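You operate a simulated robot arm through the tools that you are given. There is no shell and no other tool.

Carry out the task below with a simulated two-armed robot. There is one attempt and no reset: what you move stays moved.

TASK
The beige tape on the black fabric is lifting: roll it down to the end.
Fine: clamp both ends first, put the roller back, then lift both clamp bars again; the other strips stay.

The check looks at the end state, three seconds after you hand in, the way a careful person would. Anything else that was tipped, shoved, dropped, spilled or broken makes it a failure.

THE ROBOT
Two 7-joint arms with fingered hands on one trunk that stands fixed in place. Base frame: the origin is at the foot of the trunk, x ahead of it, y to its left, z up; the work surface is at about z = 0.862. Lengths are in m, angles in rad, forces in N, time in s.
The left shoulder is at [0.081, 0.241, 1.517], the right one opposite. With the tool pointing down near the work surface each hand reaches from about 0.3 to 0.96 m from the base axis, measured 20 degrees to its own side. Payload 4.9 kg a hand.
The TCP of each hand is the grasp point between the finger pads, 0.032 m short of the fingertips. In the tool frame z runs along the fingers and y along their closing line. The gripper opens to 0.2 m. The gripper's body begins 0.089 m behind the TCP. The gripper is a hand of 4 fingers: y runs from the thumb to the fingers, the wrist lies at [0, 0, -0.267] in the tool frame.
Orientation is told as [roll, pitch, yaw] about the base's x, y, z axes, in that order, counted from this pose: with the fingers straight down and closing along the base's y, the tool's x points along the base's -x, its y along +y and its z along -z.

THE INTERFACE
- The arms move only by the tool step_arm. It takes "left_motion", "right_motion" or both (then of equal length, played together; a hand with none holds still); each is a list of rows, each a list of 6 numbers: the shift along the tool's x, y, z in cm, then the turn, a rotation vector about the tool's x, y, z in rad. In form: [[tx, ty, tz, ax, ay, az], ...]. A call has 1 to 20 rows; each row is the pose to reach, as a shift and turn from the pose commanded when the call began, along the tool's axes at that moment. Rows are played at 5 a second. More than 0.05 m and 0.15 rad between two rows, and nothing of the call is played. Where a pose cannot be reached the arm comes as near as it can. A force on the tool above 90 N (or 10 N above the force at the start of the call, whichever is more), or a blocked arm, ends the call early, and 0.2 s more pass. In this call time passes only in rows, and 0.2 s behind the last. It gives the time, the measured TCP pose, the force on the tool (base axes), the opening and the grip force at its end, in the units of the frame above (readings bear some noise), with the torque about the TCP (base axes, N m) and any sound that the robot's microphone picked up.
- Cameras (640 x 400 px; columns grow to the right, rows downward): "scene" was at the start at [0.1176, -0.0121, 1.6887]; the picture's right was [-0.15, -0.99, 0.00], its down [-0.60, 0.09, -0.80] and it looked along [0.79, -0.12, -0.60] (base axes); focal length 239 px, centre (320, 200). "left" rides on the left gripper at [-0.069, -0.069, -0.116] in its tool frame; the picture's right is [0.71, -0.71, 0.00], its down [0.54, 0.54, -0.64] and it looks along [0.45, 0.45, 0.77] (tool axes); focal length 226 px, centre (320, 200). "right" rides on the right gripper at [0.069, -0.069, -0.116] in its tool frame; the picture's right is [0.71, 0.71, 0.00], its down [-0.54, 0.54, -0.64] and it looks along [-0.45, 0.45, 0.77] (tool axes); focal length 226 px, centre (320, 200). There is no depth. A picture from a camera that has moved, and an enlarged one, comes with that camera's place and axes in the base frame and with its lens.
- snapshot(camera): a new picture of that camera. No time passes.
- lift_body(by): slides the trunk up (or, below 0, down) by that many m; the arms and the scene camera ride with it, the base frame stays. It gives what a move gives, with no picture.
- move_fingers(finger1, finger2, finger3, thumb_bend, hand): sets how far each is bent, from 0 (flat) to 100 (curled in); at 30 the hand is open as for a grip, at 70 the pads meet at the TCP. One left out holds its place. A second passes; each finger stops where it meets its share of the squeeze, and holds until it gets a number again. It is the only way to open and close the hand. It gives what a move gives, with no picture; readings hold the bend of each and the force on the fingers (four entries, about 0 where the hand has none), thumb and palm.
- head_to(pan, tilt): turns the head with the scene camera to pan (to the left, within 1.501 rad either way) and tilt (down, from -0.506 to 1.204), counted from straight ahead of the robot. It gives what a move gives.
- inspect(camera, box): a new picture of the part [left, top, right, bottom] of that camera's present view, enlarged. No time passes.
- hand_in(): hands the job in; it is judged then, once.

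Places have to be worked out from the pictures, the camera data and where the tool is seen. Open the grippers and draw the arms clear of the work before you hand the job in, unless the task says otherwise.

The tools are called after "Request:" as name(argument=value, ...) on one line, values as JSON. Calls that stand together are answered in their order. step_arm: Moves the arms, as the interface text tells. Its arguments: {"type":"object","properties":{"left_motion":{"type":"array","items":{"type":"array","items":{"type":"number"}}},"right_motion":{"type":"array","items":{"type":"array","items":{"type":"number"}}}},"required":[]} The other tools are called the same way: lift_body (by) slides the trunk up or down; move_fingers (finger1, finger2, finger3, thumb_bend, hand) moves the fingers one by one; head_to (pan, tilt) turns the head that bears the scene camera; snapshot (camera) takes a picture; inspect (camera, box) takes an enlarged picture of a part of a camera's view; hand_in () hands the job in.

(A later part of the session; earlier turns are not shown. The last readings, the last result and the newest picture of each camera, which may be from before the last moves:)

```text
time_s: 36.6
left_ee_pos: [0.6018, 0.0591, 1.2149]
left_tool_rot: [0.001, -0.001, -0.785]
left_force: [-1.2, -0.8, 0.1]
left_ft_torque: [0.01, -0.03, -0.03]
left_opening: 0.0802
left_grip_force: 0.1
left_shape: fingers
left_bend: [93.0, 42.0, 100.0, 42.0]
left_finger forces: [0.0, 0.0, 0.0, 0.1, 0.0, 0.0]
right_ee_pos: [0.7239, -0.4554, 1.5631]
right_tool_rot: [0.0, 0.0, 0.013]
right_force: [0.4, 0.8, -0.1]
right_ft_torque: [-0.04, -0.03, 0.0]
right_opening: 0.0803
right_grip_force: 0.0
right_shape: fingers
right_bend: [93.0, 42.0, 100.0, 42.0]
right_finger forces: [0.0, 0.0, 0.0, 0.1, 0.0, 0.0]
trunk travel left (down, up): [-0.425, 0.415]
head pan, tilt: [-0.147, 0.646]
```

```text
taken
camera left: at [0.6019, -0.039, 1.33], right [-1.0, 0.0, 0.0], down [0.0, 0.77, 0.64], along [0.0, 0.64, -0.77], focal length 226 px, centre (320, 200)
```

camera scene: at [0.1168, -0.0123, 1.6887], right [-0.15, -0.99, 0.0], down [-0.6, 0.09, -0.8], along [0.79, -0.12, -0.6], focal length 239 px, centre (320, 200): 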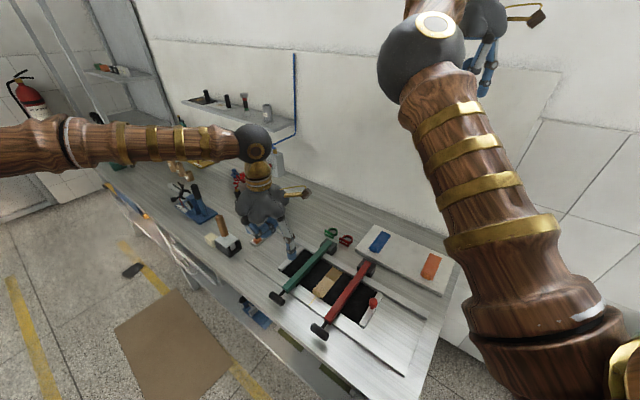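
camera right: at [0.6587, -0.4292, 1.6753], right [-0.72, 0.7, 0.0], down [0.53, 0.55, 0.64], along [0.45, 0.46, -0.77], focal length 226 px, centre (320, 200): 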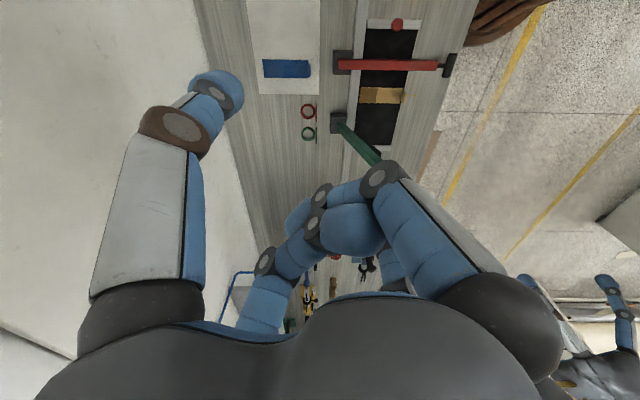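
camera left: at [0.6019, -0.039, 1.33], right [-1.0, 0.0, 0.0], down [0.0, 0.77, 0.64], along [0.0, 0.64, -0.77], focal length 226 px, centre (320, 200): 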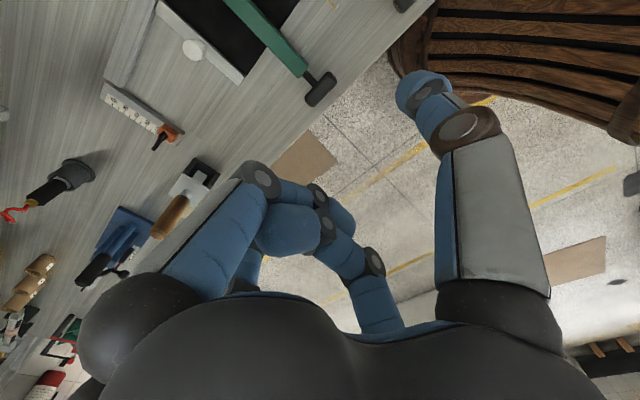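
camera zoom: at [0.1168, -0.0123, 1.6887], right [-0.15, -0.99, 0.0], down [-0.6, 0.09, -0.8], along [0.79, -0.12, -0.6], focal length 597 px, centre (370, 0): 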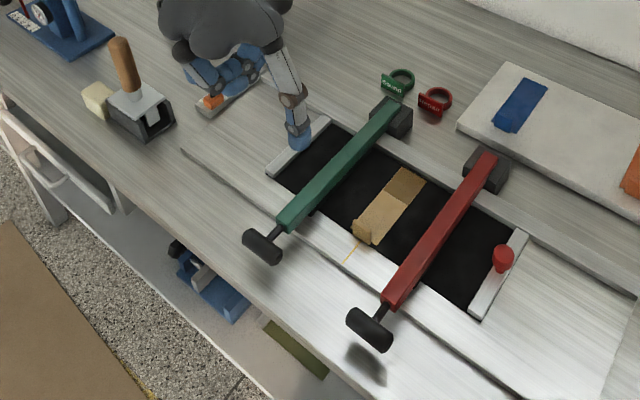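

Both clamp bars are down. Now the roller: I'll open the left hand and enlarge its camera view to triangulate the wooden handle.

Request:
move_fingers(hand="left", finger1=30, finger2=30, finger3=30, thumb_bend=30)

Request:
inspect(camera="left", box=[130, 140, 250, 250])

Request:
inspect(camera="scene", box=[195, 205, 255, 265])

```text
time_s: 37.6
left_ee_pos: [0.603, 0.0596, 1.2127]
left_tool_rot: [0.001, -0.001, -0.786]
left_force: [0.5, 0.0, 0.2]
left_ft_torque: [-0.02, -0.01, 0.01]
left_opening: 0.1399
left_grip_force: 0.1
left_shape: fingers
left_bend: [30.0, 30.0, 30.0, 30.0]
left_finger forces: [0.1, 0.1, 0.1, 0.1, 0.1, 0.0]
right_ee_pos: [0.7256, -0.4563, 1.5623]
right_tool_rot: [0.0, 0.0, 0.015]
right_force: [0.3, 0.6, -0.4]
right_ft_torque: [0.01, -0.01, 0.0]
right_opening: 0.0801
right_grip_force: 0.1
right_shape: fingers
right_bend: [93.0, 42.0, 100.0, 42.0]
right_finger forces: [0.0, 0.1, 0.1, 0.1, 0.0, 0.0]
trunk travel left (down, up): [-0.425, 0.415]
head pan, tilt: [-0.147, 0.646]
```

```text
3.64 times, centred on (190, 195) of left
camera zoom: at [0.6029, -0.0389, 1.3293], right [-1.0, 0.0, 0.0], down [0.0, 0.77, 0.64], along [0.0, 0.64, -0.77], focal length 822 px, centre (793, 218)
```

zoom: 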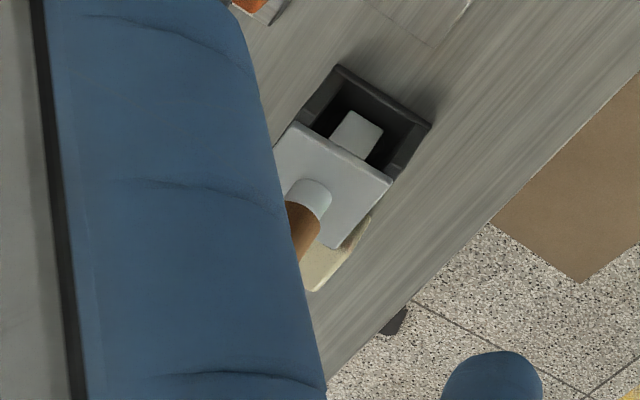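

```text
6.67 times, centred on (225, 235) of scene
camera zoom: at [0.1179, -0.0122, 1.6887], right [-0.15, -0.99, 0.0], down [-0.6, 0.09, -0.8], along [0.79, -0.12, -0.6], focal length 1591 px, centre (953, -33)
```

zoom: 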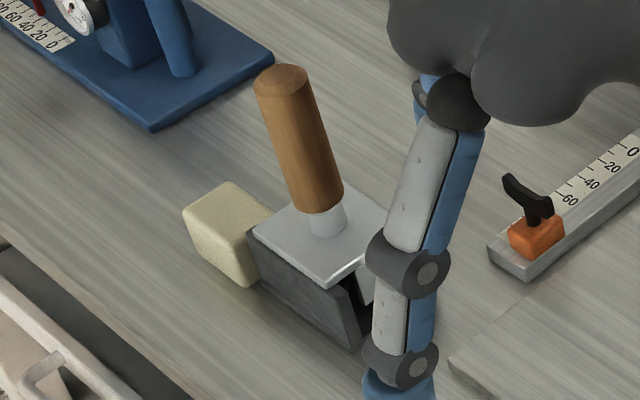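

Triangulation puts the roller handle's axis at about (0.901, 0.283), its plate top near z 0.92 and its top near z 1.05. I'll bring the open left hand above it with yaw back to zero.

Request:
step_arm(left_motion=[[-0.6, 4.1, 0, 0, 0, -0.09], [-1.2, 8.2, 0, 0, 0, -0.18], [-1.8, 12.3, 0, 0, 0, -0.27], [-2.4, 16.4, 0, 0, 0, -0.36], [-3, 20.5, 0, 0, 0, -0.45], [-3.6, 24.6, 0, 0, 0, -0.54], [-4.2, 28.7, 0, 0, 0, -0.63], [-4.7, 32.8, 0, 0, 0, -0.71], [-5.2, 36.8, 0, 0, 0, -0.785]])

Request:
snapshot(camera="left")

Request:
snapshot(camera="scene")

```text
time_s: 39.6
left_ee_pos: [0.8998, 0.2816, 1.2117]
left_tool_rot: [0.001, 0.001, -0.001]
left_force: [0.5, -0.6, -0.3]
left_ft_torque: [0.03, 0.0, 0.0]
left_opening: 0.14
left_grip_force: 0.2
left_shape: fingers
left_bend: [30.0, 30.0, 30.0, 30.0]
left_finger forces: [0.0, 0.1, 0.0, 0.0, 0.0, 0.1]
right_ee_pos: [0.7277, -0.4558, 1.5617]
right_tool_rot: [-0.001, 0.002, 0.016]
right_force: [-0.4, 0.3, 0.9]
right_ft_torque: [0.03, 0.02, -0.04]
right_opening: 0.0803
right_grip_force: 0.1
right_shape: fingers
right_bend: [93.0, 42.0, 100.0, 42.0]
right_finger forces: [0.1, 0.0, 0.0, 0.0, 0.0, 0.0]
trunk travel left (down, up): [-0.425, 0.415]
head pan, tilt: [-0.147, 0.646]
```

```text
taken
camera left: at [0.9691, 0.2133, 1.3259], right [-0.71, -0.71, 0.0], down [-0.54, 0.54, 0.64], along [-0.46, 0.46, -0.76], focal length 226 px, centre (320, 200)
```

left: 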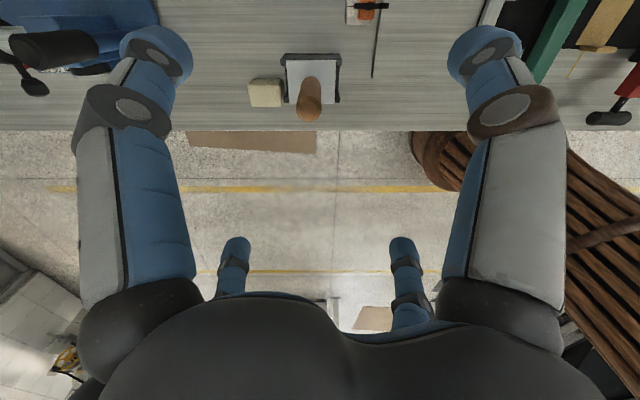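

```text
taken
camera scene: at [0.1194, -0.0125, 1.6885], right [-0.15, -0.99, 0.0], down [-0.6, 0.09, -0.8], along [0.79, -0.12, -0.6], focal length 239 px, centre (320, 200)
```

scene: 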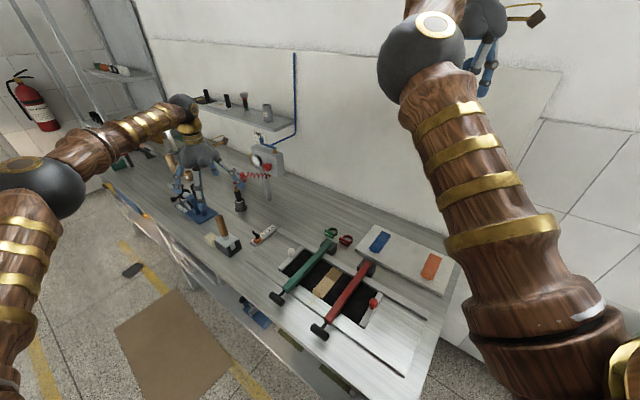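

The handle is below the hand in view; I'll enlarge to get its position right.

Request:
inspect(camera="left", box=[240, 40, 380, 140])

Request:
inspect(camera="scene", box=[165, 140, 265, 270])

```text
4.00 times, centred on (310, 90) of left
camera zoom: at [0.9691, 0.2133, 1.3259], right [-0.71, -0.71, 0.0], down [-0.54, 0.54, 0.64], along [-0.46, 0.46, -0.76], focal length 904 px, centre (360, 640)
```

zoom: 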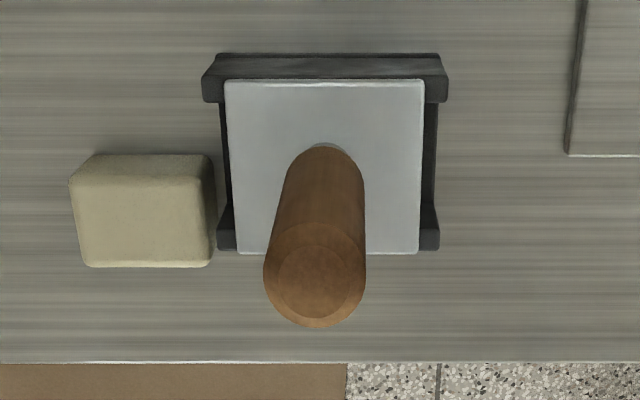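

```text
3.08 times, centred on (215, 205) of scene
camera zoom: at [0.1194, -0.0125, 1.6885], right [-0.15, -0.99, 0.0], down [-0.6, 0.09, -0.8], along [0.79, -0.12, -0.6], focal length 734 px, centre (643, 185)
```

zoom: 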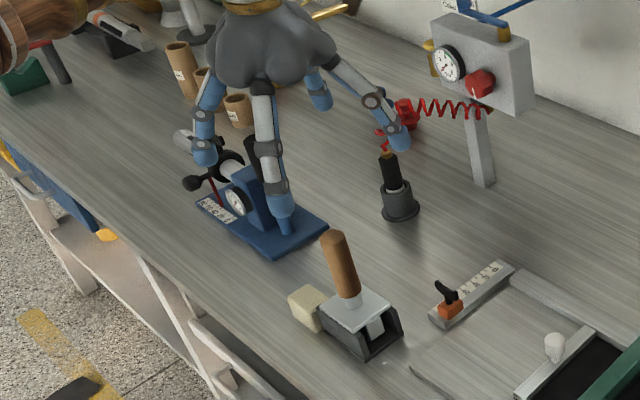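

Handle axis is about (0.915, 0.287), top at z≈1.044. I'll shift onto it and descend part-way, then check alignment.

Request:
step_arm(left_motion=[[-1.5, 0.5, 3, 0, 0, 0], [-1.5, 0.5, 7, 0, 0, 0], [-1.5, 0.5, 10, 0, 0, 0], [-1.5, 0.5, 12, 0, 0, 0]])

Request:
snapshot(camera="left")

Request:
inspect(camera="scene", box=[165, 140, 265, 270])

```text
time_s: 40.6
left_ee_pos: [0.9147, 0.2866, 1.0931]
left_tool_rot: [-0.002, 0.001, 0.0]
left_force: [0.5, 0.5, 0.3]
left_ft_torque: [0.01, 0.03, -0.03]
left_opening: 0.1399
left_grip_force: 0.1
left_shape: fingers
left_bend: [30.0, 30.0, 30.0, 30.0]
left_finger forces: [0.0, 0.0, 0.0, 0.1, 0.1, 0.0]
right_ee_pos: [0.7262, -0.456, 1.5625]
right_tool_rot: [0.001, 0.0, 0.015]
right_force: [0.2, -0.1, -0.1]
right_ft_torque: [0.0, 0.03, -0.02]
right_opening: 0.0802
right_grip_force: 0.0
right_shape: fingers
right_bend: [93.0, 42.0, 100.0, 42.0]
right_finger forces: [0.0, 0.1, 0.1, 0.0, 0.0, 0.0]
trunk travel left (down, up): [-0.425, 0.415]
head pan, tilt: [-0.147, 0.646]
```

```text
taken
camera left: at [0.984, 0.2183, 1.2078], right [-0.71, -0.71, 0.0], down [-0.54, 0.54, 0.64], along [-0.45, 0.46, -0.77], focal length 226 px, centre (320, 200)
```

left: 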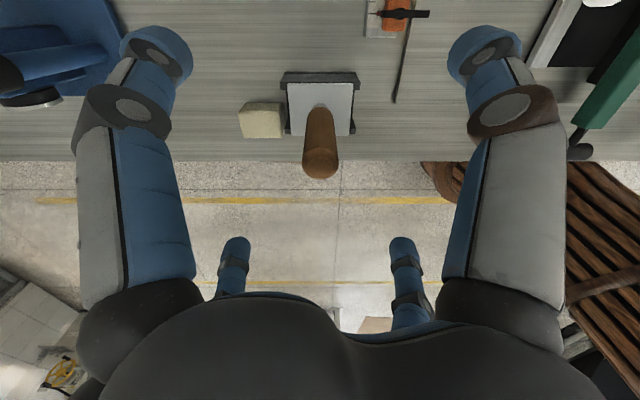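

```text
3.08 times, centred on (215, 205) of scene
camera zoom: at [0.1179, -0.0124, 1.6887], right [-0.15, -0.99, 0.0], down [-0.6, 0.09, -0.8], along [0.79, -0.12, -0.6], focal length 734 px, centre (643, 185)
```

zoom: 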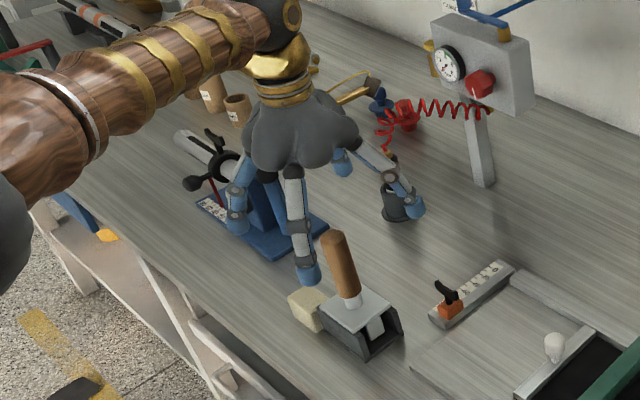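

Handle lines up with the grasp axis to within millimetres. I'll descend to z≈0.995 with the open digits around the handle, then close.

Request:
step_arm(left_motion=[[0, 0, 3, 0, 0, 0], [0, 0, 6, 0, 0, 0], [0, 0, 8, 0, 0, 0], [0, 0, 9.7, 0, 0, 0]])

Request:
snapshot(camera="left")

```text
time_s: 41.6
left_ee_pos: [0.9159, 0.2885, 0.9952]
left_tool_rot: [0.0, 0.001, 0.001]
left_force: [0.2, 1.2, 0.4]
left_ft_torque: [0.03, 0.01, 0.01]
left_opening: 0.1399
left_grip_force: 0.1
left_shape: fingers
left_bend: [30.0, 30.0, 30.0, 30.0]
left_finger forces: [0.0, 0.1, 0.1, 0.0, 0.1, 0.0]
right_ee_pos: [0.727, -0.4558, 1.5641]
right_tool_rot: [0.0, 0.001, 0.016]
right_force: [0.0, -0.5, -0.1]
right_ft_torque: [0.03, 0.01, 0.0]
right_opening: 0.0803
right_grip_force: 0.1
right_shape: fingers
right_bend: [93.0, 42.0, 100.0, 42.0]
right_finger forces: [0.1, 0.0, 0.0, 0.0, 0.1, 0.0]
trunk travel left (down, up): [-0.425, 0.415]
head pan, tilt: [-0.147, 0.646]
```

```text
taken
camera left: at [0.9853, 0.2199, 1.1103], right [-0.71, -0.71, 0.0], down [-0.54, 0.54, 0.64], along [-0.46, 0.45, -0.77], focal length 226 px, centre (320, 200)
```

left: 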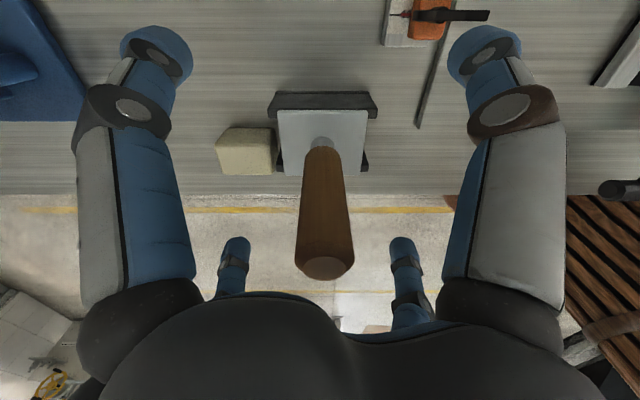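

The handle stands in the middle of the hand. Closing all four digits on it.

Request:
move_fingers(hand="left", finger1=78, finger2=78, finger3=78, thumb_bend=78)

Request:
snapshot(camera="left")

```text
time_s: 42.6
left_ee_pos: [0.9157, 0.2885, 0.9954]
left_tool_rot: [0.001, 0.0, 0.0]
left_force: [0.2, -2.3, 2.1]
left_ft_torque: [0.17, 0.0, 0.0]
left_opening: 0.0136
left_grip_force: 24.1
left_shape: fingers
left_bend: [66.0, 64.0, 64.0, 67.0]
left_finger forces: [8.8, 12.3, 9.7, 0.1, 17.5, 0.0]
right_ee_pos: [0.7259, -0.4557, 1.5633]
right_tool_rot: [0.0, -0.001, 0.013]
right_force: [0.1, 0.3, 0.3]
right_ft_torque: [-0.03, 0.02, -0.04]
right_opening: 0.0804
right_grip_force: 0.0
right_shape: fingers
right_bend: [93.0, 42.0, 100.0, 42.0]
right_finger forces: [0.1, 0.0, 0.0, 0.1, 0.0, 0.0]
trunk travel left (down, up): [-0.425, 0.415]
head pan, tilt: [-0.147, 0.646]
```

```text
taken
camera left: at [0.9848, 0.2196, 1.1112], right [-0.71, -0.71, 0.0], down [-0.54, 0.54, 0.64], along [-0.45, 0.46, -0.77], focal length 226 px, centre (320, 200)
```

left: 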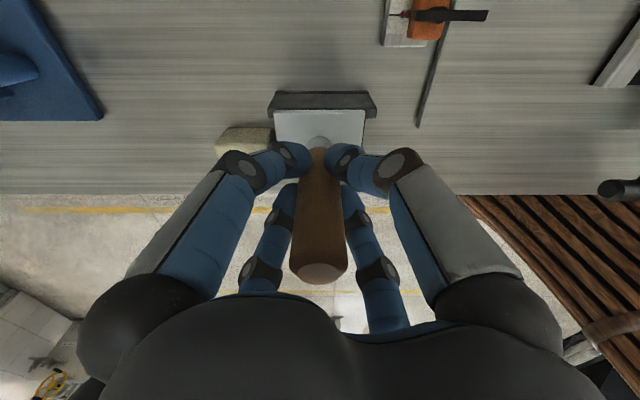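

Firm four-point grip. I'll lift the roller straight up out of its cradle.

Request:
step_arm(left_motion=[[0, 0, -1.5, 0, 0, 0], [0, 0, -3, 0, 0, 0], [0, 0, -5, 0, 0, 0], [0, 0, -7.5, 0, 0, 0], [0, 0, -10, 0, 0, 0]])

Request:
snapshot(camera="left")

Request:
inspect(camera="scene", box=[175, 160, 275, 270])

```text
time_s: 43.8
left_ee_pos: [0.9132, 0.2864, 1.0971]
left_tool_rot: [-0.001, 0.0, 0.001]
left_force: [0.4, -0.1, -4.1]
left_ft_torque: [0.01, -0.07, 0.0]
left_opening: 0.0135
left_grip_force: 23.2
left_shape: fingers
left_bend: [66.0, 63.0, 64.0, 67.0]
left_finger forces: [8.1, 11.3, 8.7, 0.0, 17.5, 0.0]
right_ee_pos: [0.7241, -0.4552, 1.5617]
right_tool_rot: [-0.001, 0.0, 0.014]
right_force: [0.1, -0.9, 0.2]
right_ft_torque: [0.03, 0.0, 0.0]
right_opening: 0.0804
right_grip_force: 0.1
right_shape: fingers
right_bend: [93.0, 42.0, 100.0, 42.0]
right_finger forces: [0.1, 0.0, 0.0, 0.1, 0.0, 0.0]
trunk travel left (down, up): [-0.425, 0.415]
head pan, tilt: [-0.147, 0.646]
```

```text
taken
camera left: at [0.9827, 0.2186, 1.2129], right [-0.71, -0.71, 0.0], down [-0.54, 0.54, 0.64], along [-0.45, 0.45, -0.77], focal length 226 px, centre (320, 200)
```

left: 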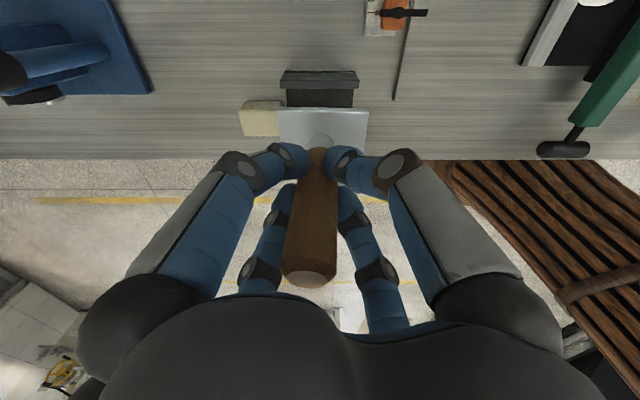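

```text
3.64 times, centred on (225, 215) of scene
camera zoom: at [0.117, -0.0121, 1.6887], right [-0.15, -0.99, 0.0], down [-0.6, 0.09, -0.8], along [0.79, -0.12, -0.6], focal length 868 px, centre (666, 146)
```

zoom: 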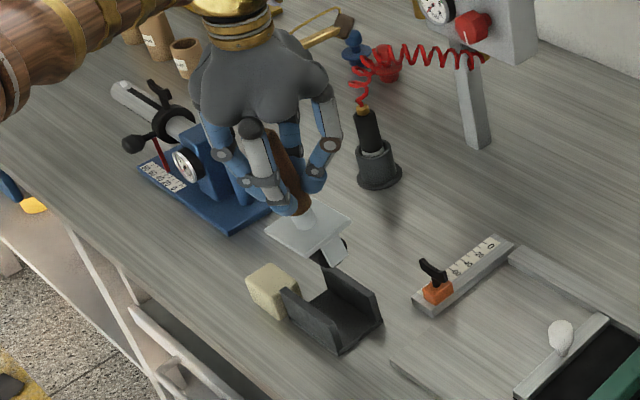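

The roller is out, hanging level below the hand. The tape's centre line is at L≈0.376 (45° axis), running from the far end (0.710,-0.179) to the near end (0.612,-0.081). I'll carry the roller high to above the stuck part at (0.687,-0.155).

Request:
step_arm(left_motion=[[0, 0, -3.5, 0, 0, 0], [1, -2, -7, 0, 0, 0], [2.9, -5.7, -7.5, 0, 0, 0], [4.8, -9.4, -7.5, 0, 0, 0], [6.7, -13.1, -7.5, 0, 0, 0], [8.6, -16.8, -7.5, 0, 0, 0], [10.5, -20.5, -7.5, 0, 0, 0], [12.4, -24.2, -7.5, 0, 0, 0], [14.3, -27.9, -7.5, 0, 0, 0], [16.2, -31.6, -7.5, 0, 0, 0], [18.1, -35.3, -7.5, 0, 0, 0], [20, -39, -7.5, 0, 0, 0], [21.5, -42, -7.5, 0, 0, 0], [22.6, -44.1, -7.5, 0, 0, 0]])

Request:
snapshot(camera="scene")

Request:
snapshot(camera="left")

Request:
inspect(camera="scene", box=[260, 170, 400, 320])

```text
time_s: 46.8
left_ee_pos: [0.688, -0.1526, 1.1728]
left_tool_rot: [0.001, -0.001, -0.002]
left_force: [-0.2, 0.7, -3.1]
left_ft_torque: [0.05, -0.01, -0.02]
left_opening: 0.0131
left_grip_force: 21.6
left_shape: fingers
left_bend: [66.0, 63.0, 64.0, 67.0]
left_finger forces: [7.5, 11.3, 8.2, 0.0, 17.7, 0.0]
right_ee_pos: [0.726, -0.4569, 1.5625]
right_tool_rot: [0.001, -0.001, 0.014]
right_force: [0.0, -0.1, 0.3]
right_ft_torque: [0.0, 0.0, 0.01]
right_opening: 0.0802
right_grip_force: 0.0
right_shape: fingers
right_bend: [93.0, 42.0, 100.0, 42.0]
right_finger forces: [0.0, 0.0, 0.0, 0.0, 0.1, 0.0]
trunk travel left (down, up): [-0.425, 0.415]
head pan, tilt: [-0.147, 0.646]
```

```text
taken
camera scene: at [0.1177, -0.0133, 1.6887], right [-0.15, -0.99, 0.0], down [-0.6, 0.09, -0.8], along [0.79, -0.12, -0.6], focal length 239 px, centre (320, 200)
```

scene: 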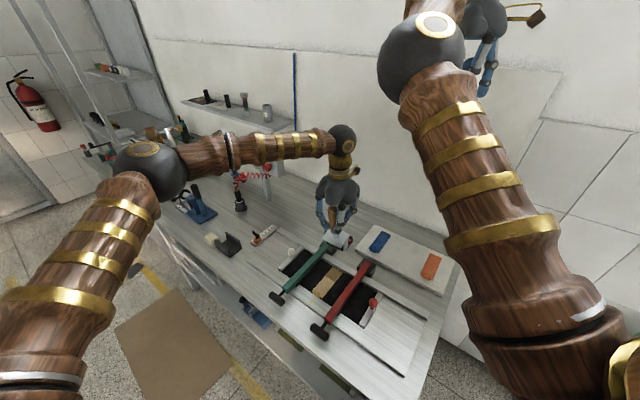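

```text
taken
camera left: at [0.7571, -0.2214, 1.2875], right [-0.71, -0.71, 0.0], down [-0.54, 0.54, 0.64], along [-0.45, 0.46, -0.77], focal length 226 px, centre (320, 200)
```

left: 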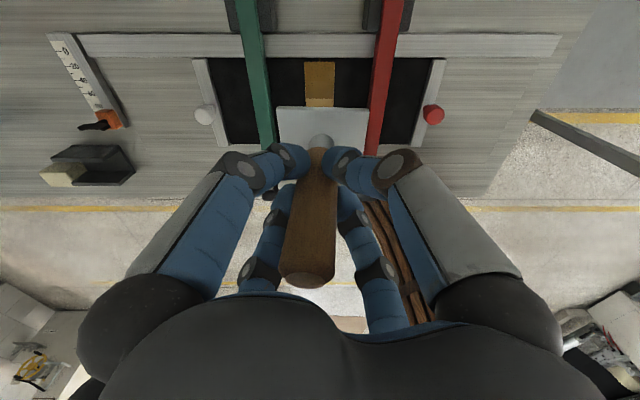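

```text
2.67 times, centred on (330, 245) of scene
camera zoom: at [0.1177, -0.0133, 1.6887], right [-0.15, -0.99, 0.0], down [-0.6, 0.09, -0.8], along [0.79, -0.12, -0.6], focal length 636 px, centre (293, 80)
```

zoom: 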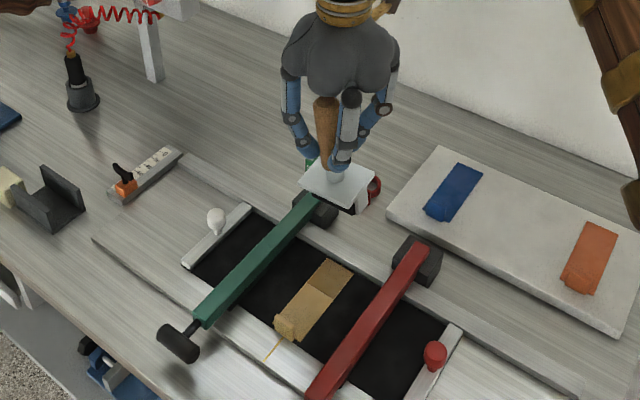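

The plate is level and centred between the clamp bars above the tape. I'll lower to just above expected contact.

Request:
step_arm(left_motion=[[0, 0, 4, 0, 0, 0], [0, 0, 8, 0, 0, 0], [0, 0, 11, 0, 0, 0], [0, 0, 13.5, 0, 0, 0], [0, 0, 15, 0, 0, 0]])

Request:
snapshot(camera="left")

Request:
inspect(camera="scene", box=[280, 200, 380, 310])

```text
time_s: 48.0
left_ee_pos: [0.6893, -0.1534, 1.0193]
left_tool_rot: [-0.001, -0.001, -0.001]
left_force: [0.3, -0.3, -2.7]
left_ft_torque: [0.02, -0.03, 0.02]
left_opening: 0.0133
left_grip_force: 22.4
left_shape: fingers
left_bend: [66.0, 63.0, 64.0, 67.0]
left_finger forces: [7.4, 11.4, 8.0, 0.0, 17.8, 0.0]
right_ee_pos: [0.7273, -0.456, 1.5634]
right_tool_rot: [-0.001, 0.002, 0.013]
right_force: [0.3, 0.5, -0.7]
right_ft_torque: [-0.03, 0.0, -0.03]
right_opening: 0.0803
right_grip_force: 0.0
right_shape: fingers
right_bend: [93.0, 42.0, 100.0, 42.0]
right_finger forces: [0.0, 0.0, 0.0, 0.0, 0.0, 0.1]
trunk travel left (down, up): [-0.425, 0.415]
head pan, tilt: [-0.147, 0.646]
```

```text
taken
camera left: at [0.7575, -0.222, 1.1348], right [-0.71, -0.71, 0.0], down [-0.54, 0.54, 0.64], along [-0.45, 0.46, -0.77], focal length 226 px, centre (320, 200)
```

left: 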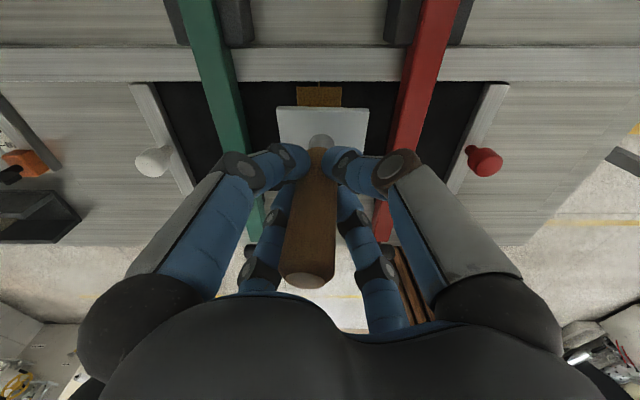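

```text
3.64 times, centred on (330, 255) of scene
camera zoom: at [0.1186, -0.0127, 1.6886], right [-0.15, -0.99, 0.0], down [-0.6, 0.09, -0.8], along [0.79, -0.12, -0.6], focal length 868 px, centre (284, 0)
```

zoom: 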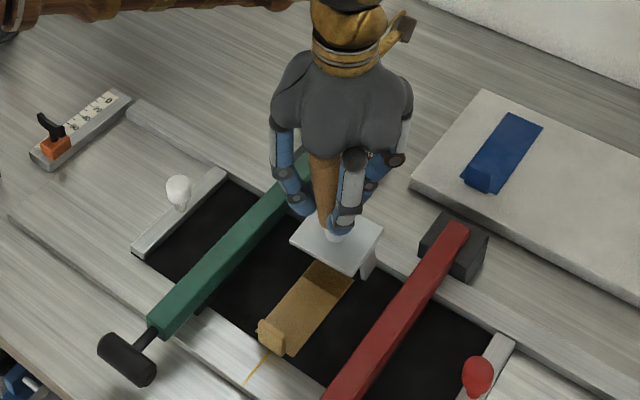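

Centred over the tape. I'll lower in small steps to feel for contact.

Request:
step_arm(left_motion=[[0, 0, 0.4, 0, 0, 0], [0, 0, 0.8, 0, 0, 0], [0, 0, 1.2, 0, 0, 0]])

Request:
inspect(camera="scene", box=[310, 240, 360, 300])

```text
time_s: 48.8
left_ee_pos: [0.6886, -0.1538, 1.0077]
left_tool_rot: [0.0, 0.0, 0.001]
left_force: [0.0, -0.6, -4.0]
left_ft_torque: [0.03, -0.02, 0.02]
left_opening: 0.0131
left_grip_force: 21.9
left_shape: fingers
left_bend: [66.0, 63.0, 64.0, 67.0]
left_finger forces: [7.4, 11.3, 8.0, 0.1, 17.6, 0.1]
right_ee_pos: [0.7259, -0.4555, 1.5631]
right_tool_rot: [-0.003, -0.001, 0.014]
right_force: [-0.6, 0.4, 0.6]
right_ft_torque: [-0.01, 0.02, -0.01]
right_opening: 0.0802
right_grip_force: 0.1
right_shape: fingers
right_bend: [93.0, 42.0, 100.0, 42.0]
right_finger forces: [0.0, 0.0, 0.0, 0.0, 0.0, 0.0]
trunk travel left (down, up): [-0.425, 0.415]
head pan, tilt: [-0.147, 0.646]
```

```text
6.67 times, centred on (335, 270) of scene
camera zoom: at [0.1179, -0.0124, 1.6887], right [-0.15, -0.99, 0.0], down [-0.6, 0.09, -0.8], along [0.79, -0.12, -0.6], focal length 1591 px, centre (220, -267)
```

zoom: 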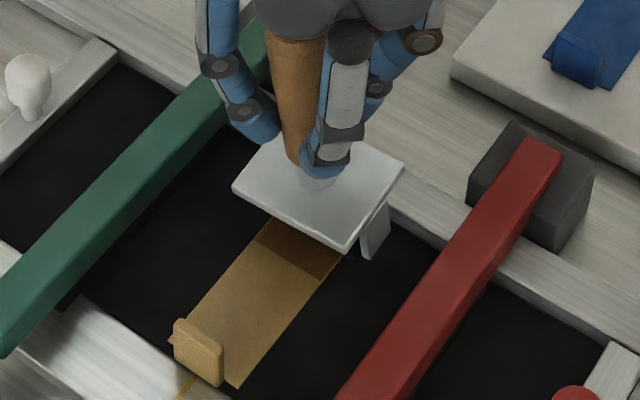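

Request:
step_arm(left_motion=[[0, 0, 0.4, 0, 0, 0], [0, 0, 0.8, 0, 0, 0], [0, 0, 1.2, 0, 0, 0]])

```text
time_s: 49.6
left_ee_pos: [0.6875, -0.155, 0.9982]
left_tool_rot: [0.0, -0.002, -0.003]
left_force: [-2.0, -1.5, 10.5]
left_ft_torque: [-0.07, -0.14, -0.05]
left_opening: 0.0124
left_grip_force: 26.2
left_shape: fingers
left_bend: [66.0, 63.0, 64.0, 67.0]
left_finger forces: [11.6, 12.0, 8.3, 0.0, 21.9, 0.1]
right_ee_pos: [0.7231, -0.456, 1.5642]
right_tool_rot: [0.001, -0.002, 0.016]
right_force: [-0.1, 0.4, 0.0]
right_ft_torque: [0.0, 0.01, 0.0]
right_opening: 0.0806
right_grip_force: 0.1
right_shape: fingers
right_bend: [93.0, 42.0, 100.0, 42.0]
right_finger forces: [0.0, 0.0, 0.0, 0.1, 0.0, 0.0]
trunk travel left (down, up): [-0.425, 0.415]
head pan, tilt: [-0.147, 0.646]
```

Contact at about 10 N. I'll press slightly more and roll a few centimetres towards the near end, then check the tape.

Request:
step_arm(left_motion=[[0, 0, 0.2, 0, 0, 0], [0.5, 0.5, 0.2, 0, 0, 0], [1, 1, 0.2, 0, 0, 0], [1.5, 1.5, 0.2, 0, 0, 0], [2, 2, 0.2, 0, 0, 0], [2.5, 2.5, 0.2, 0, 0, 0]])

Request:
inspect(camera="scene", box=[300, 240, 360, 300])

Request:
inspect(camera="left", box=[240, 40, 400, 160])

```text
time_s: 51.0
left_ee_pos: [0.6631, -0.1286, 0.9956]
left_tool_rot: [0.0, -0.001, -0.001]
left_force: [-1.3, -1.6, 7.5]
left_ft_torque: [-0.11, -0.23, -0.03]
left_opening: 0.0116
left_grip_force: 27.5
left_shape: fingers
left_bend: [66.0, 62.0, 64.0, 67.0]
left_finger forces: [13.9, 12.1, 7.9, 0.0, 20.7, 0.0]
right_ee_pos: [0.7253, -0.4555, 1.5633]
right_tool_rot: [0.0, 0.001, 0.014]
right_force: [-0.5, -0.1, -0.7]
right_ft_torque: [-0.02, 0.02, 0.02]
right_opening: 0.0803
right_grip_force: 0.0
right_shape: fingers
right_bend: [93.0, 42.0, 100.0, 42.0]
right_finger forces: [0.0, 0.0, 0.1, 0.0, 0.0, 0.0]
trunk travel left (down, up): [-0.425, 0.415]
head pan, tilt: [-0.147, 0.646]
```

```text
6.67 times, centred on (330, 270) of scene
camera zoom: at [0.1166, -0.0119, 1.6887], right [-0.15, -0.99, 0.0], down [-0.59, 0.09, -0.8], along [0.79, -0.12, -0.6], focal length 1591 px, centre (253, -267)
```

zoom: 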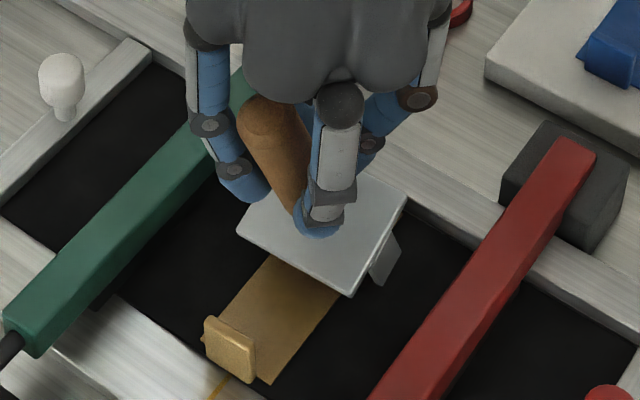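

```text
3.33 times, centred on (320, 100) of left
camera zoom: at [0.7316, -0.1963, 1.1114], right [-0.71, -0.71, 0.0], down [-0.54, 0.54, 0.64], along [-0.45, 0.45, -0.77], focal length 754 px, centre (320, 533)
```

zoom: 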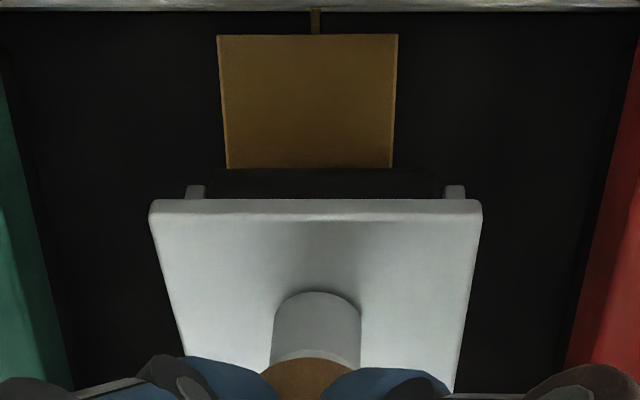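

The dark roller spans the full tape width and the tape behind it looks pressed. I'll keep rolling, a touch firmer, to the near end.

Request:
step_arm(left_motion=[[0.4, 0.4, 0.15, 0, 0, 0], [0.8, 0.8, 0.15, 0, 0, 0], [1.2, 1.2, 0.15, 0, 0, 0], [1.6, 1.6, 0.15, 0, 0, 0], [2, 2, 0.15, 0, 0, 0], [2.4, 2.4, 0.15, 0, 0, 0], [2.8, 2.8, 0.15, 0, 0, 0], [3.2, 3.2, 0.15, 0, 0, 0], [3.6, 3.6, 0.15, 0, 0, 0], [4, 4, 0.15, 0, 0, 0]])

Request:
inspect(camera="scene", box=[290, 240, 350, 300])

Request:
inspect(camera="left", box=[240, 40, 400, 160])

```text
time_s: 53.2
left_ee_pos: [0.6239, -0.0896, 0.9943]
left_tool_rot: [-0.001, 0.0, 0.0]
left_force: [0.8, -3.1, 8.1]
left_ft_torque: [-0.25, -0.41, -0.07]
left_opening: 0.0111
left_grip_force: 28.6
left_shape: fingers
left_bend: [66.0, 62.0, 64.0, 68.0]
left_finger forces: [17.6, 12.0, 6.9, 0.0, 21.3, 0.1]
right_ee_pos: [0.7246, -0.4579, 1.5633]
right_tool_rot: [-0.003, -0.002, 0.013]
right_force: [-0.2, -0.6, -0.3]
right_ft_torque: [0.04, 0.01, 0.0]
right_opening: 0.08
right_grip_force: 0.1
right_shape: fingers
right_bend: [93.0, 42.0, 100.0, 42.0]
right_finger forces: [0.0, 0.1, 0.0, 0.0, 0.0, 0.0]
trunk travel left (down, up): [-0.425, 0.415]
head pan, tilt: [-0.147, 0.646]
```

```text
6.67 times, centred on (320, 270) of scene
camera zoom: at [0.1174, -0.0127, 1.6887], right [-0.15, -0.99, 0.0], down [-0.6, 0.09, -0.8], along [0.79, -0.12, -0.6], focal length 1591 px, centre (320, -267)
```

zoom: 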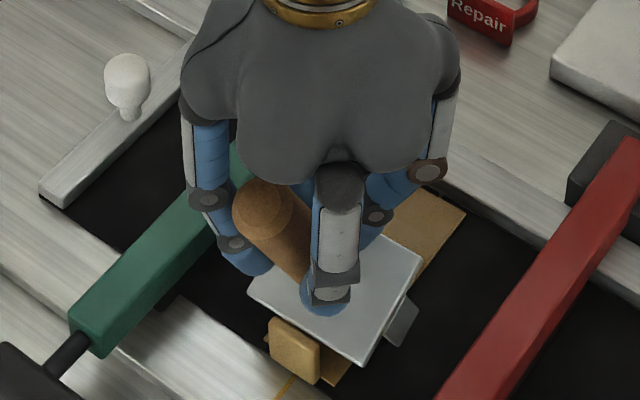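

```text
3.33 times, centred on (320, 100) of left
camera zoom: at [0.6923, -0.1581, 1.1092], right [-0.71, -0.71, 0.0], down [-0.54, 0.54, 0.64], along [-0.45, 0.46, -0.77], focal length 754 px, centre (320, 533)
```

zoom: 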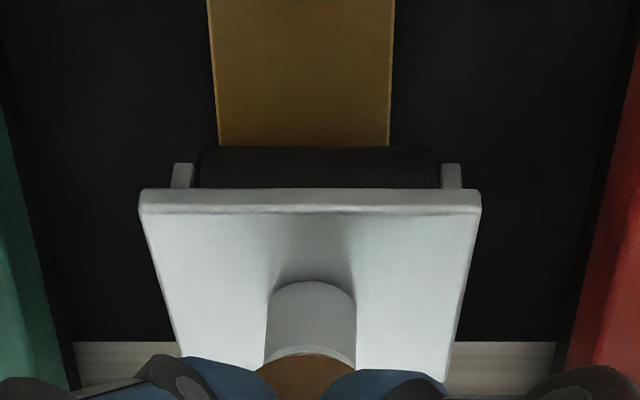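

The tape behind the roller is darkened (pressed), but the tool has tilted a little in my grip with its foot lagging. I'll continue to the end while turning the hand to bring the tool upright again.

Request:
step_arm(left_motion=[[0.2, 0.2, 0, -0.014, 0.014, 0], [0.4, 0.4, 0, -0.028, 0.028, 0], [0.6, 0.6, 0, -0.042, 0.042, 0], [0.8, 0.8, 0, -0.056, 0.056, 0], [1, 1, 0, -0.07, 0.07, 0], [1.2, 1.2, 0, -0.084, 0.084, 0], [1.4, 1.4, 0, -0.1, 0.1, 0]])

Request:
inspect(camera="scene", box=[290, 240, 350, 300])

Request:
inspect(camera="left", box=[240, 40, 400, 160])

```text
time_s: 54.8
left_ee_pos: [0.6079, -0.075, 0.9932]
left_tool_rot: [0.101, 0.099, 0.004]
left_force: [1.8, -1.3, 6.3]
left_ft_torque: [-0.16, -0.41, -0.03]
left_opening: 0.0108
left_grip_force: 27.6
left_shape: fingers
left_bend: [66.0, 62.0, 64.0, 72.0]
left_finger forces: [19.3, 13.0, 5.8, 0.1, 16.6, 0.0]
right_ee_pos: [0.7251, -0.4557, 1.5633]
right_tool_rot: [-0.001, 0.001, 0.015]
right_force: [-0.2, 0.3, -0.5]
right_ft_torque: [-0.03, -0.02, 0.0]
right_opening: 0.0803
right_grip_force: 0.1
right_shape: fingers
right_bend: [93.0, 42.0, 100.0, 42.0]
right_finger forces: [0.0, 0.0, 0.1, 0.0, 0.0, 0.1]
trunk travel left (down, up): [-0.425, 0.415]
head pan, tilt: [-0.147, 0.646]
```

```text
6.67 times, centred on (320, 270) of scene
camera zoom: at [0.1173, -0.0126, 1.6887], right [-0.15, -0.99, 0.0], down [-0.6, 0.09, -0.8], along [0.79, -0.12, -0.6], focal length 1591 px, centre (320, -267)
```

zoom: 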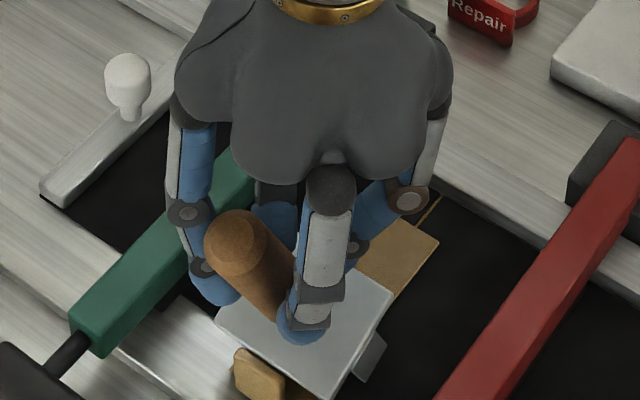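

```text
3.33 times, centred on (320, 100) of left
camera zoom: at [0.6884, -0.1545, 1.0934], right [-0.71, -0.71, 0.0], down [-0.47, 0.47, 0.74], along [-0.53, 0.53, -0.67], focal length 754 px, centre (320, 533)
```

zoom: 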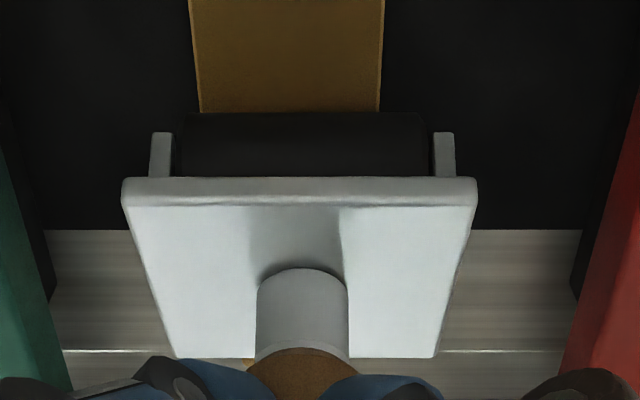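

The tool is leaning about 30° in the grip (handle top towards me), so the roller is still around 4–5 cm short of the end. I'll lift it clear, tilt the hand to bring the tool upright, and look before finishing the stroke.

Request:
step_arm(left_motion=[[0.1, 0.1, -1, 0, 0, 0], [0.2, 0.2, -1.98, 0, 0, 0], [-0.66, -0.66, -2.66, -0.07, 0.07, 0], [-1.6, -1.6, -3.35, -0.141, 0.141, 0], [-2.47, -2.47, -3.83, -0.212, 0.212, 0], [-3.37, -3.37, -4.2, -0.283, 0.283, 0], [-4.34, -4.34, -4.4, -0.354, 0.354, 0]])

Request:
inspect(camera="scene", box=[270, 220, 370, 310])

Request:
snapshot(camera="left")

```text
time_s: 56.4
left_ee_pos: [0.6566, -0.1236, 1.0285]
left_tool_rot: [0.49, 0.438, 0.111]
left_force: [0.4, 0.7, -2.8]
left_ft_torque: [-0.11, -0.02, 0.04]
left_opening: 0.0104
left_grip_force: 20.5
left_shape: fingers
left_bend: [66.0, 62.0, 64.0, 68.0]
left_finger forces: [8.7, 11.6, 6.7, 0.0, 14.8, 0.1]
right_ee_pos: [0.726, -0.4604, 1.5605]
right_tool_rot: [0.005, 0.0, 0.014]
right_force: [0.7, -0.4, -0.4]
right_ft_torque: [0.1, -0.03, 0.01]
right_opening: 0.0801
right_grip_force: 0.1
right_shape: fingers
right_bend: [93.0, 42.0, 100.0, 42.0]
right_finger forces: [0.0, 0.1, 0.0, 0.1, 0.0, 0.0]
trunk travel left (down, up): [-0.425, 0.415]
head pan, tilt: [-0.147, 0.646]
```

```text
4.44 times, centred on (320, 265) of scene
camera zoom: at [0.1178, -0.0172, 1.6887], right [-0.15, -0.99, 0.0], down [-0.6, 0.09, -0.8], along [0.79, -0.12, -0.6], focal length 1060 px, centre (320, -89)
```

zoom: 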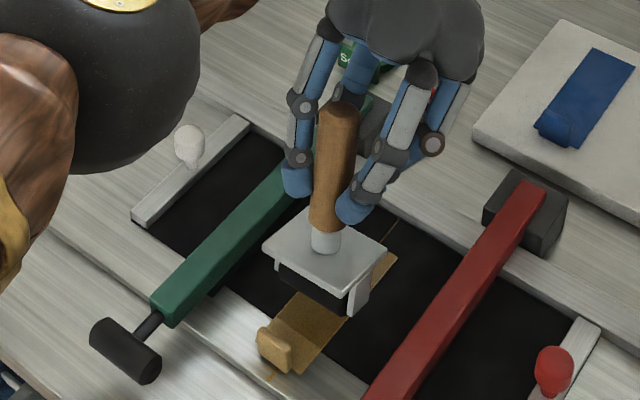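

```text
taken
camera left: at [0.761, -0.2281, 1.0618], right [-0.71, -0.71, 0.0], down [-0.16, 0.16, 0.97], along [-0.69, 0.69, -0.22], focal length 226 px, centre (320, 200)
```

left: 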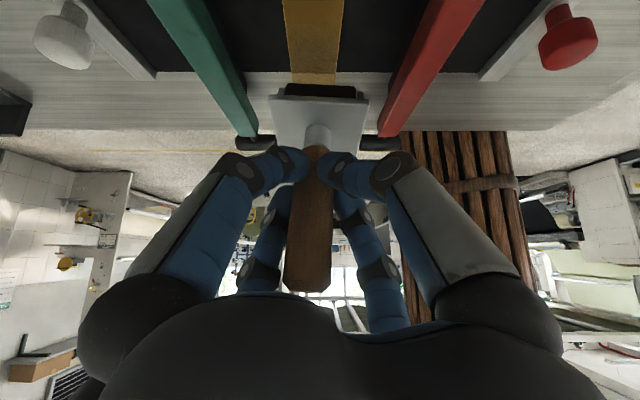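

The tool now looks close to upright with the roller just above the tape. I'll check the whole scene, since the left elbow looks close.

Request:
snapshot(camera="scene")

Request:
snapshot(camera="right")

Request:
inspect(camera="scene", box=[310, 250, 360, 310])

```text
taken
camera scene: at [0.1178, -0.0172, 1.6887], right [-0.15, -0.99, 0.0], down [-0.6, 0.09, -0.8], along [0.79, -0.12, -0.6], focal length 239 px, centre (320, 200)
```

scene: 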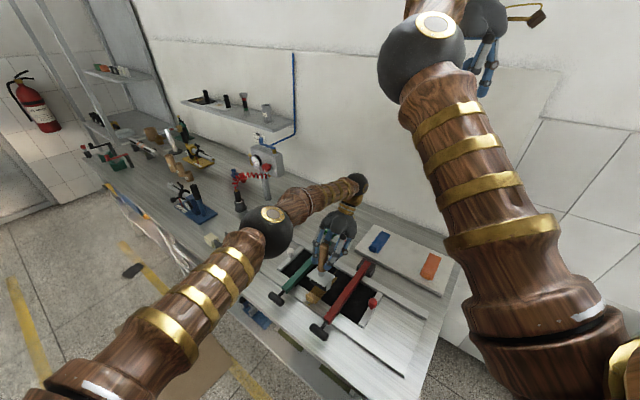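

```text
taken
camera right: at [0.6587, -0.5323, 1.6774], right [-0.72, 0.7, 0.0], down [0.53, 0.55, 0.64], along [0.45, 0.46, -0.76], focal length 226 px, centre (320, 200)
```

right: 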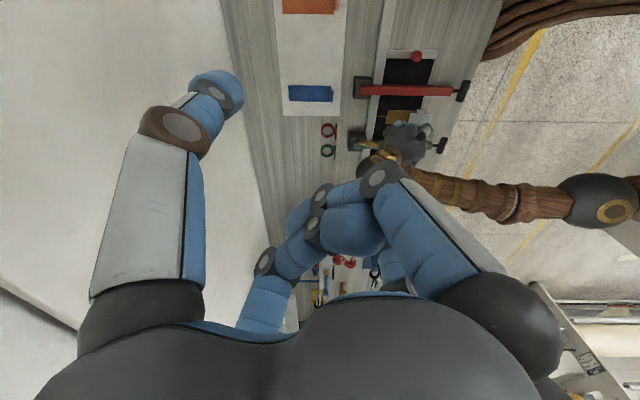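

```text
6.67 times, centred on (335, 280) of scene
camera zoom: at [0.1178, -0.0172, 1.6887], right [-0.15, -0.99, 0.0], down [-0.6, 0.09, -0.8], along [0.79, -0.12, -0.6], focal length 1591 px, centre (220, -333)
```

zoom: 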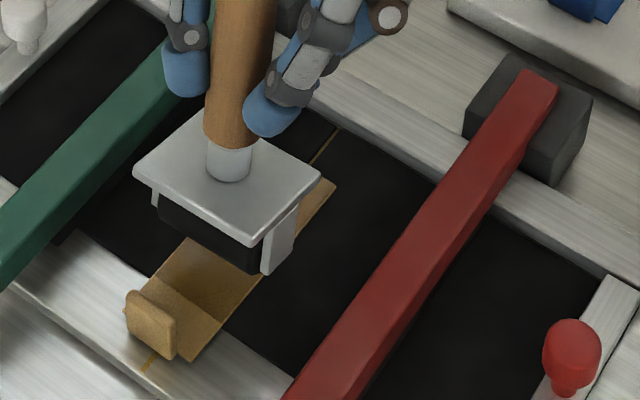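

The near 2–3 cm of tape is still light. The tool now leans slightly the other way, so I'll take back some hand tilt.

Request:
step_arm(left_motion=[[0, 0, 0, 0.088, -0.088, 0], [0, 0, 0, 0.177, -0.177, 0]])

Request:
inspect(camera="scene", box=[300, 220, 360, 310])

Request:
inspect(camera="left", box=[220, 0, 420, 160])

```text
time_s: 57.0
left_ee_pos: [0.6555, -0.1208, 1.0289]
left_tool_rot: [0.282, 0.273, 0.039]
left_force: [-0.9, 0.9, -2.9]
left_ft_torque: [-0.06, -0.05, -0.01]
left_opening: 0.0102
left_grip_force: 20.5
left_shape: fingers
left_bend: [66.0, 62.0, 64.0, 68.0]
left_finger forces: [7.9, 11.6, 6.5, 0.0, 14.3, 0.1]
right_ee_pos: [0.7263, -0.4563, 1.5627]
right_tool_rot: [-0.001, -0.001, 0.014]
right_force: [-0.1, -0.2, 0.0]
right_ft_torque: [0.02, -0.03, 0.0]
right_opening: 0.0804
right_grip_force: 0.1
right_shape: fingers
right_bend: [93.0, 42.0, 100.0, 42.0]
right_finger forces: [0.0, 0.0, 0.1, 0.0, 0.1, 0.1]
trunk travel left (down, up): [-0.425, 0.415]
head pan, tilt: [-0.147, 0.646]
```

```text
4.44 times, centred on (330, 265) of scene
camera zoom: at [0.1175, -0.0112, 1.6887], right [-0.15, -0.99, 0.0], down [-0.6, 0.09, -0.8], along [0.79, -0.12, -0.6], focal length 1060 px, centre (276, -89)
```

zoom: 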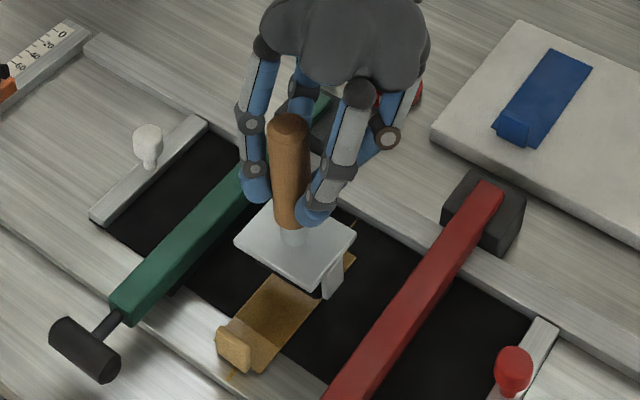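

```text
2.50 times, centred on (320, 80) of left
camera zoom: at [0.7512, -0.2163, 1.0984], right [-0.71, -0.71, 0.0], down [-0.33, 0.33, 0.89], along [-0.63, 0.63, -0.46], focal length 565 px, centre (320, 500)
```

zoom: 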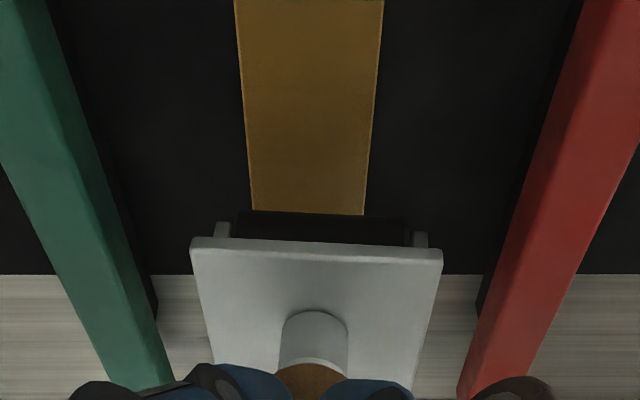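

Now the tool is nearly upright, leading very slightly, with the roller covering the tape width. I'll lower towards contact.

Request:
step_arm(left_motion=[[-0.39, -0.19, 0.7, 0, 0, 0], [-0.59, -0.19, 1.3, 0, 0, 0], [-0.79, -0.39, 2.03, 0, 0, 0]])

Request:
inspect(camera="scene", box=[300, 220, 360, 310])

```text
time_s: 57.8
left_ee_pos: [0.659, -0.1196, 1.0065]
left_tool_rot: [0.285, 0.274, 0.038]
left_force: [0.4, -0.9, -3.2]
left_ft_torque: [-0.02, -0.06, -0.01]
left_opening: 0.0101
left_grip_force: 20.2
left_shape: fingers
left_bend: [66.0, 62.0, 64.0, 68.0]
left_finger forces: [7.9, 11.6, 6.5, 0.0, 14.2, 0.1]
right_ee_pos: [0.7256, -0.4558, 1.5621]
right_tool_rot: [-0.001, 0.001, 0.014]
right_force: [-0.5, 0.1, -0.1]
right_ft_torque: [0.0, 0.01, 0.02]
right_opening: 0.0802
right_grip_force: 0.1
right_shape: fingers
right_bend: [93.0, 42.0, 100.0, 42.0]
right_finger forces: [0.0, 0.0, 0.0, 0.0, 0.0, 0.0]
trunk travel left (down, up): [-0.425, 0.415]
head pan, tilt: [-0.147, 0.646]
```

```text
4.44 times, centred on (330, 265) of scene
camera zoom: at [0.1179, -0.013, 1.6887], right [-0.15, -0.99, 0.0], down [-0.6, 0.09, -0.8], along [0.79, -0.12, -0.6], focal length 1060 px, centre (276, -89)
```

zoom: 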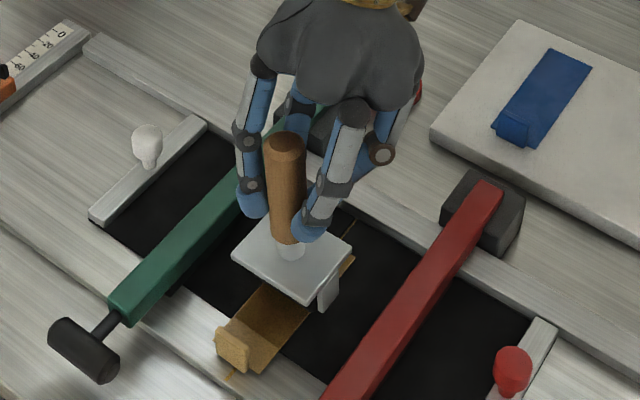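

Request:
step_arm(left_motion=[[-0.08, -0.08, 0.28, 0, 0, 0], [-0.16, -0.16, 0.55, 0, 0, 0], [-0.24, -0.24, 0.83, 0, 0, 0]])

```text
time_s: 58.6
left_ee_pos: [0.6589, -0.1198, 0.9977]
left_tool_rot: [0.283, 0.274, 0.039]
left_force: [-0.1, 0.8, -1.3]
left_ft_torque: [0.01, -0.01, 0.04]
left_opening: 0.0102
left_grip_force: 20.8
left_shape: fingers
left_bend: [66.0, 62.0, 64.0, 72.0]
left_finger forces: [8.1, 11.7, 6.8, 0.1, 14.5, 0.0]
right_ee_pos: [0.7254, -0.4558, 1.5626]
right_tool_rot: [0.001, 0.0, 0.014]
right_force: [-0.3, 0.2, 0.8]
right_ft_torque: [0.03, 0.02, -0.02]
right_opening: 0.0801
right_grip_force: 0.0
right_shape: fingers
right_bend: [93.0, 42.0, 100.0, 42.0]
right_finger forces: [0.1, 0.0, 0.1, 0.1, 0.0, 0.1]
trunk travel left (down, up): [-0.425, 0.415]
head pan, tilt: [-0.147, 0.646]
```

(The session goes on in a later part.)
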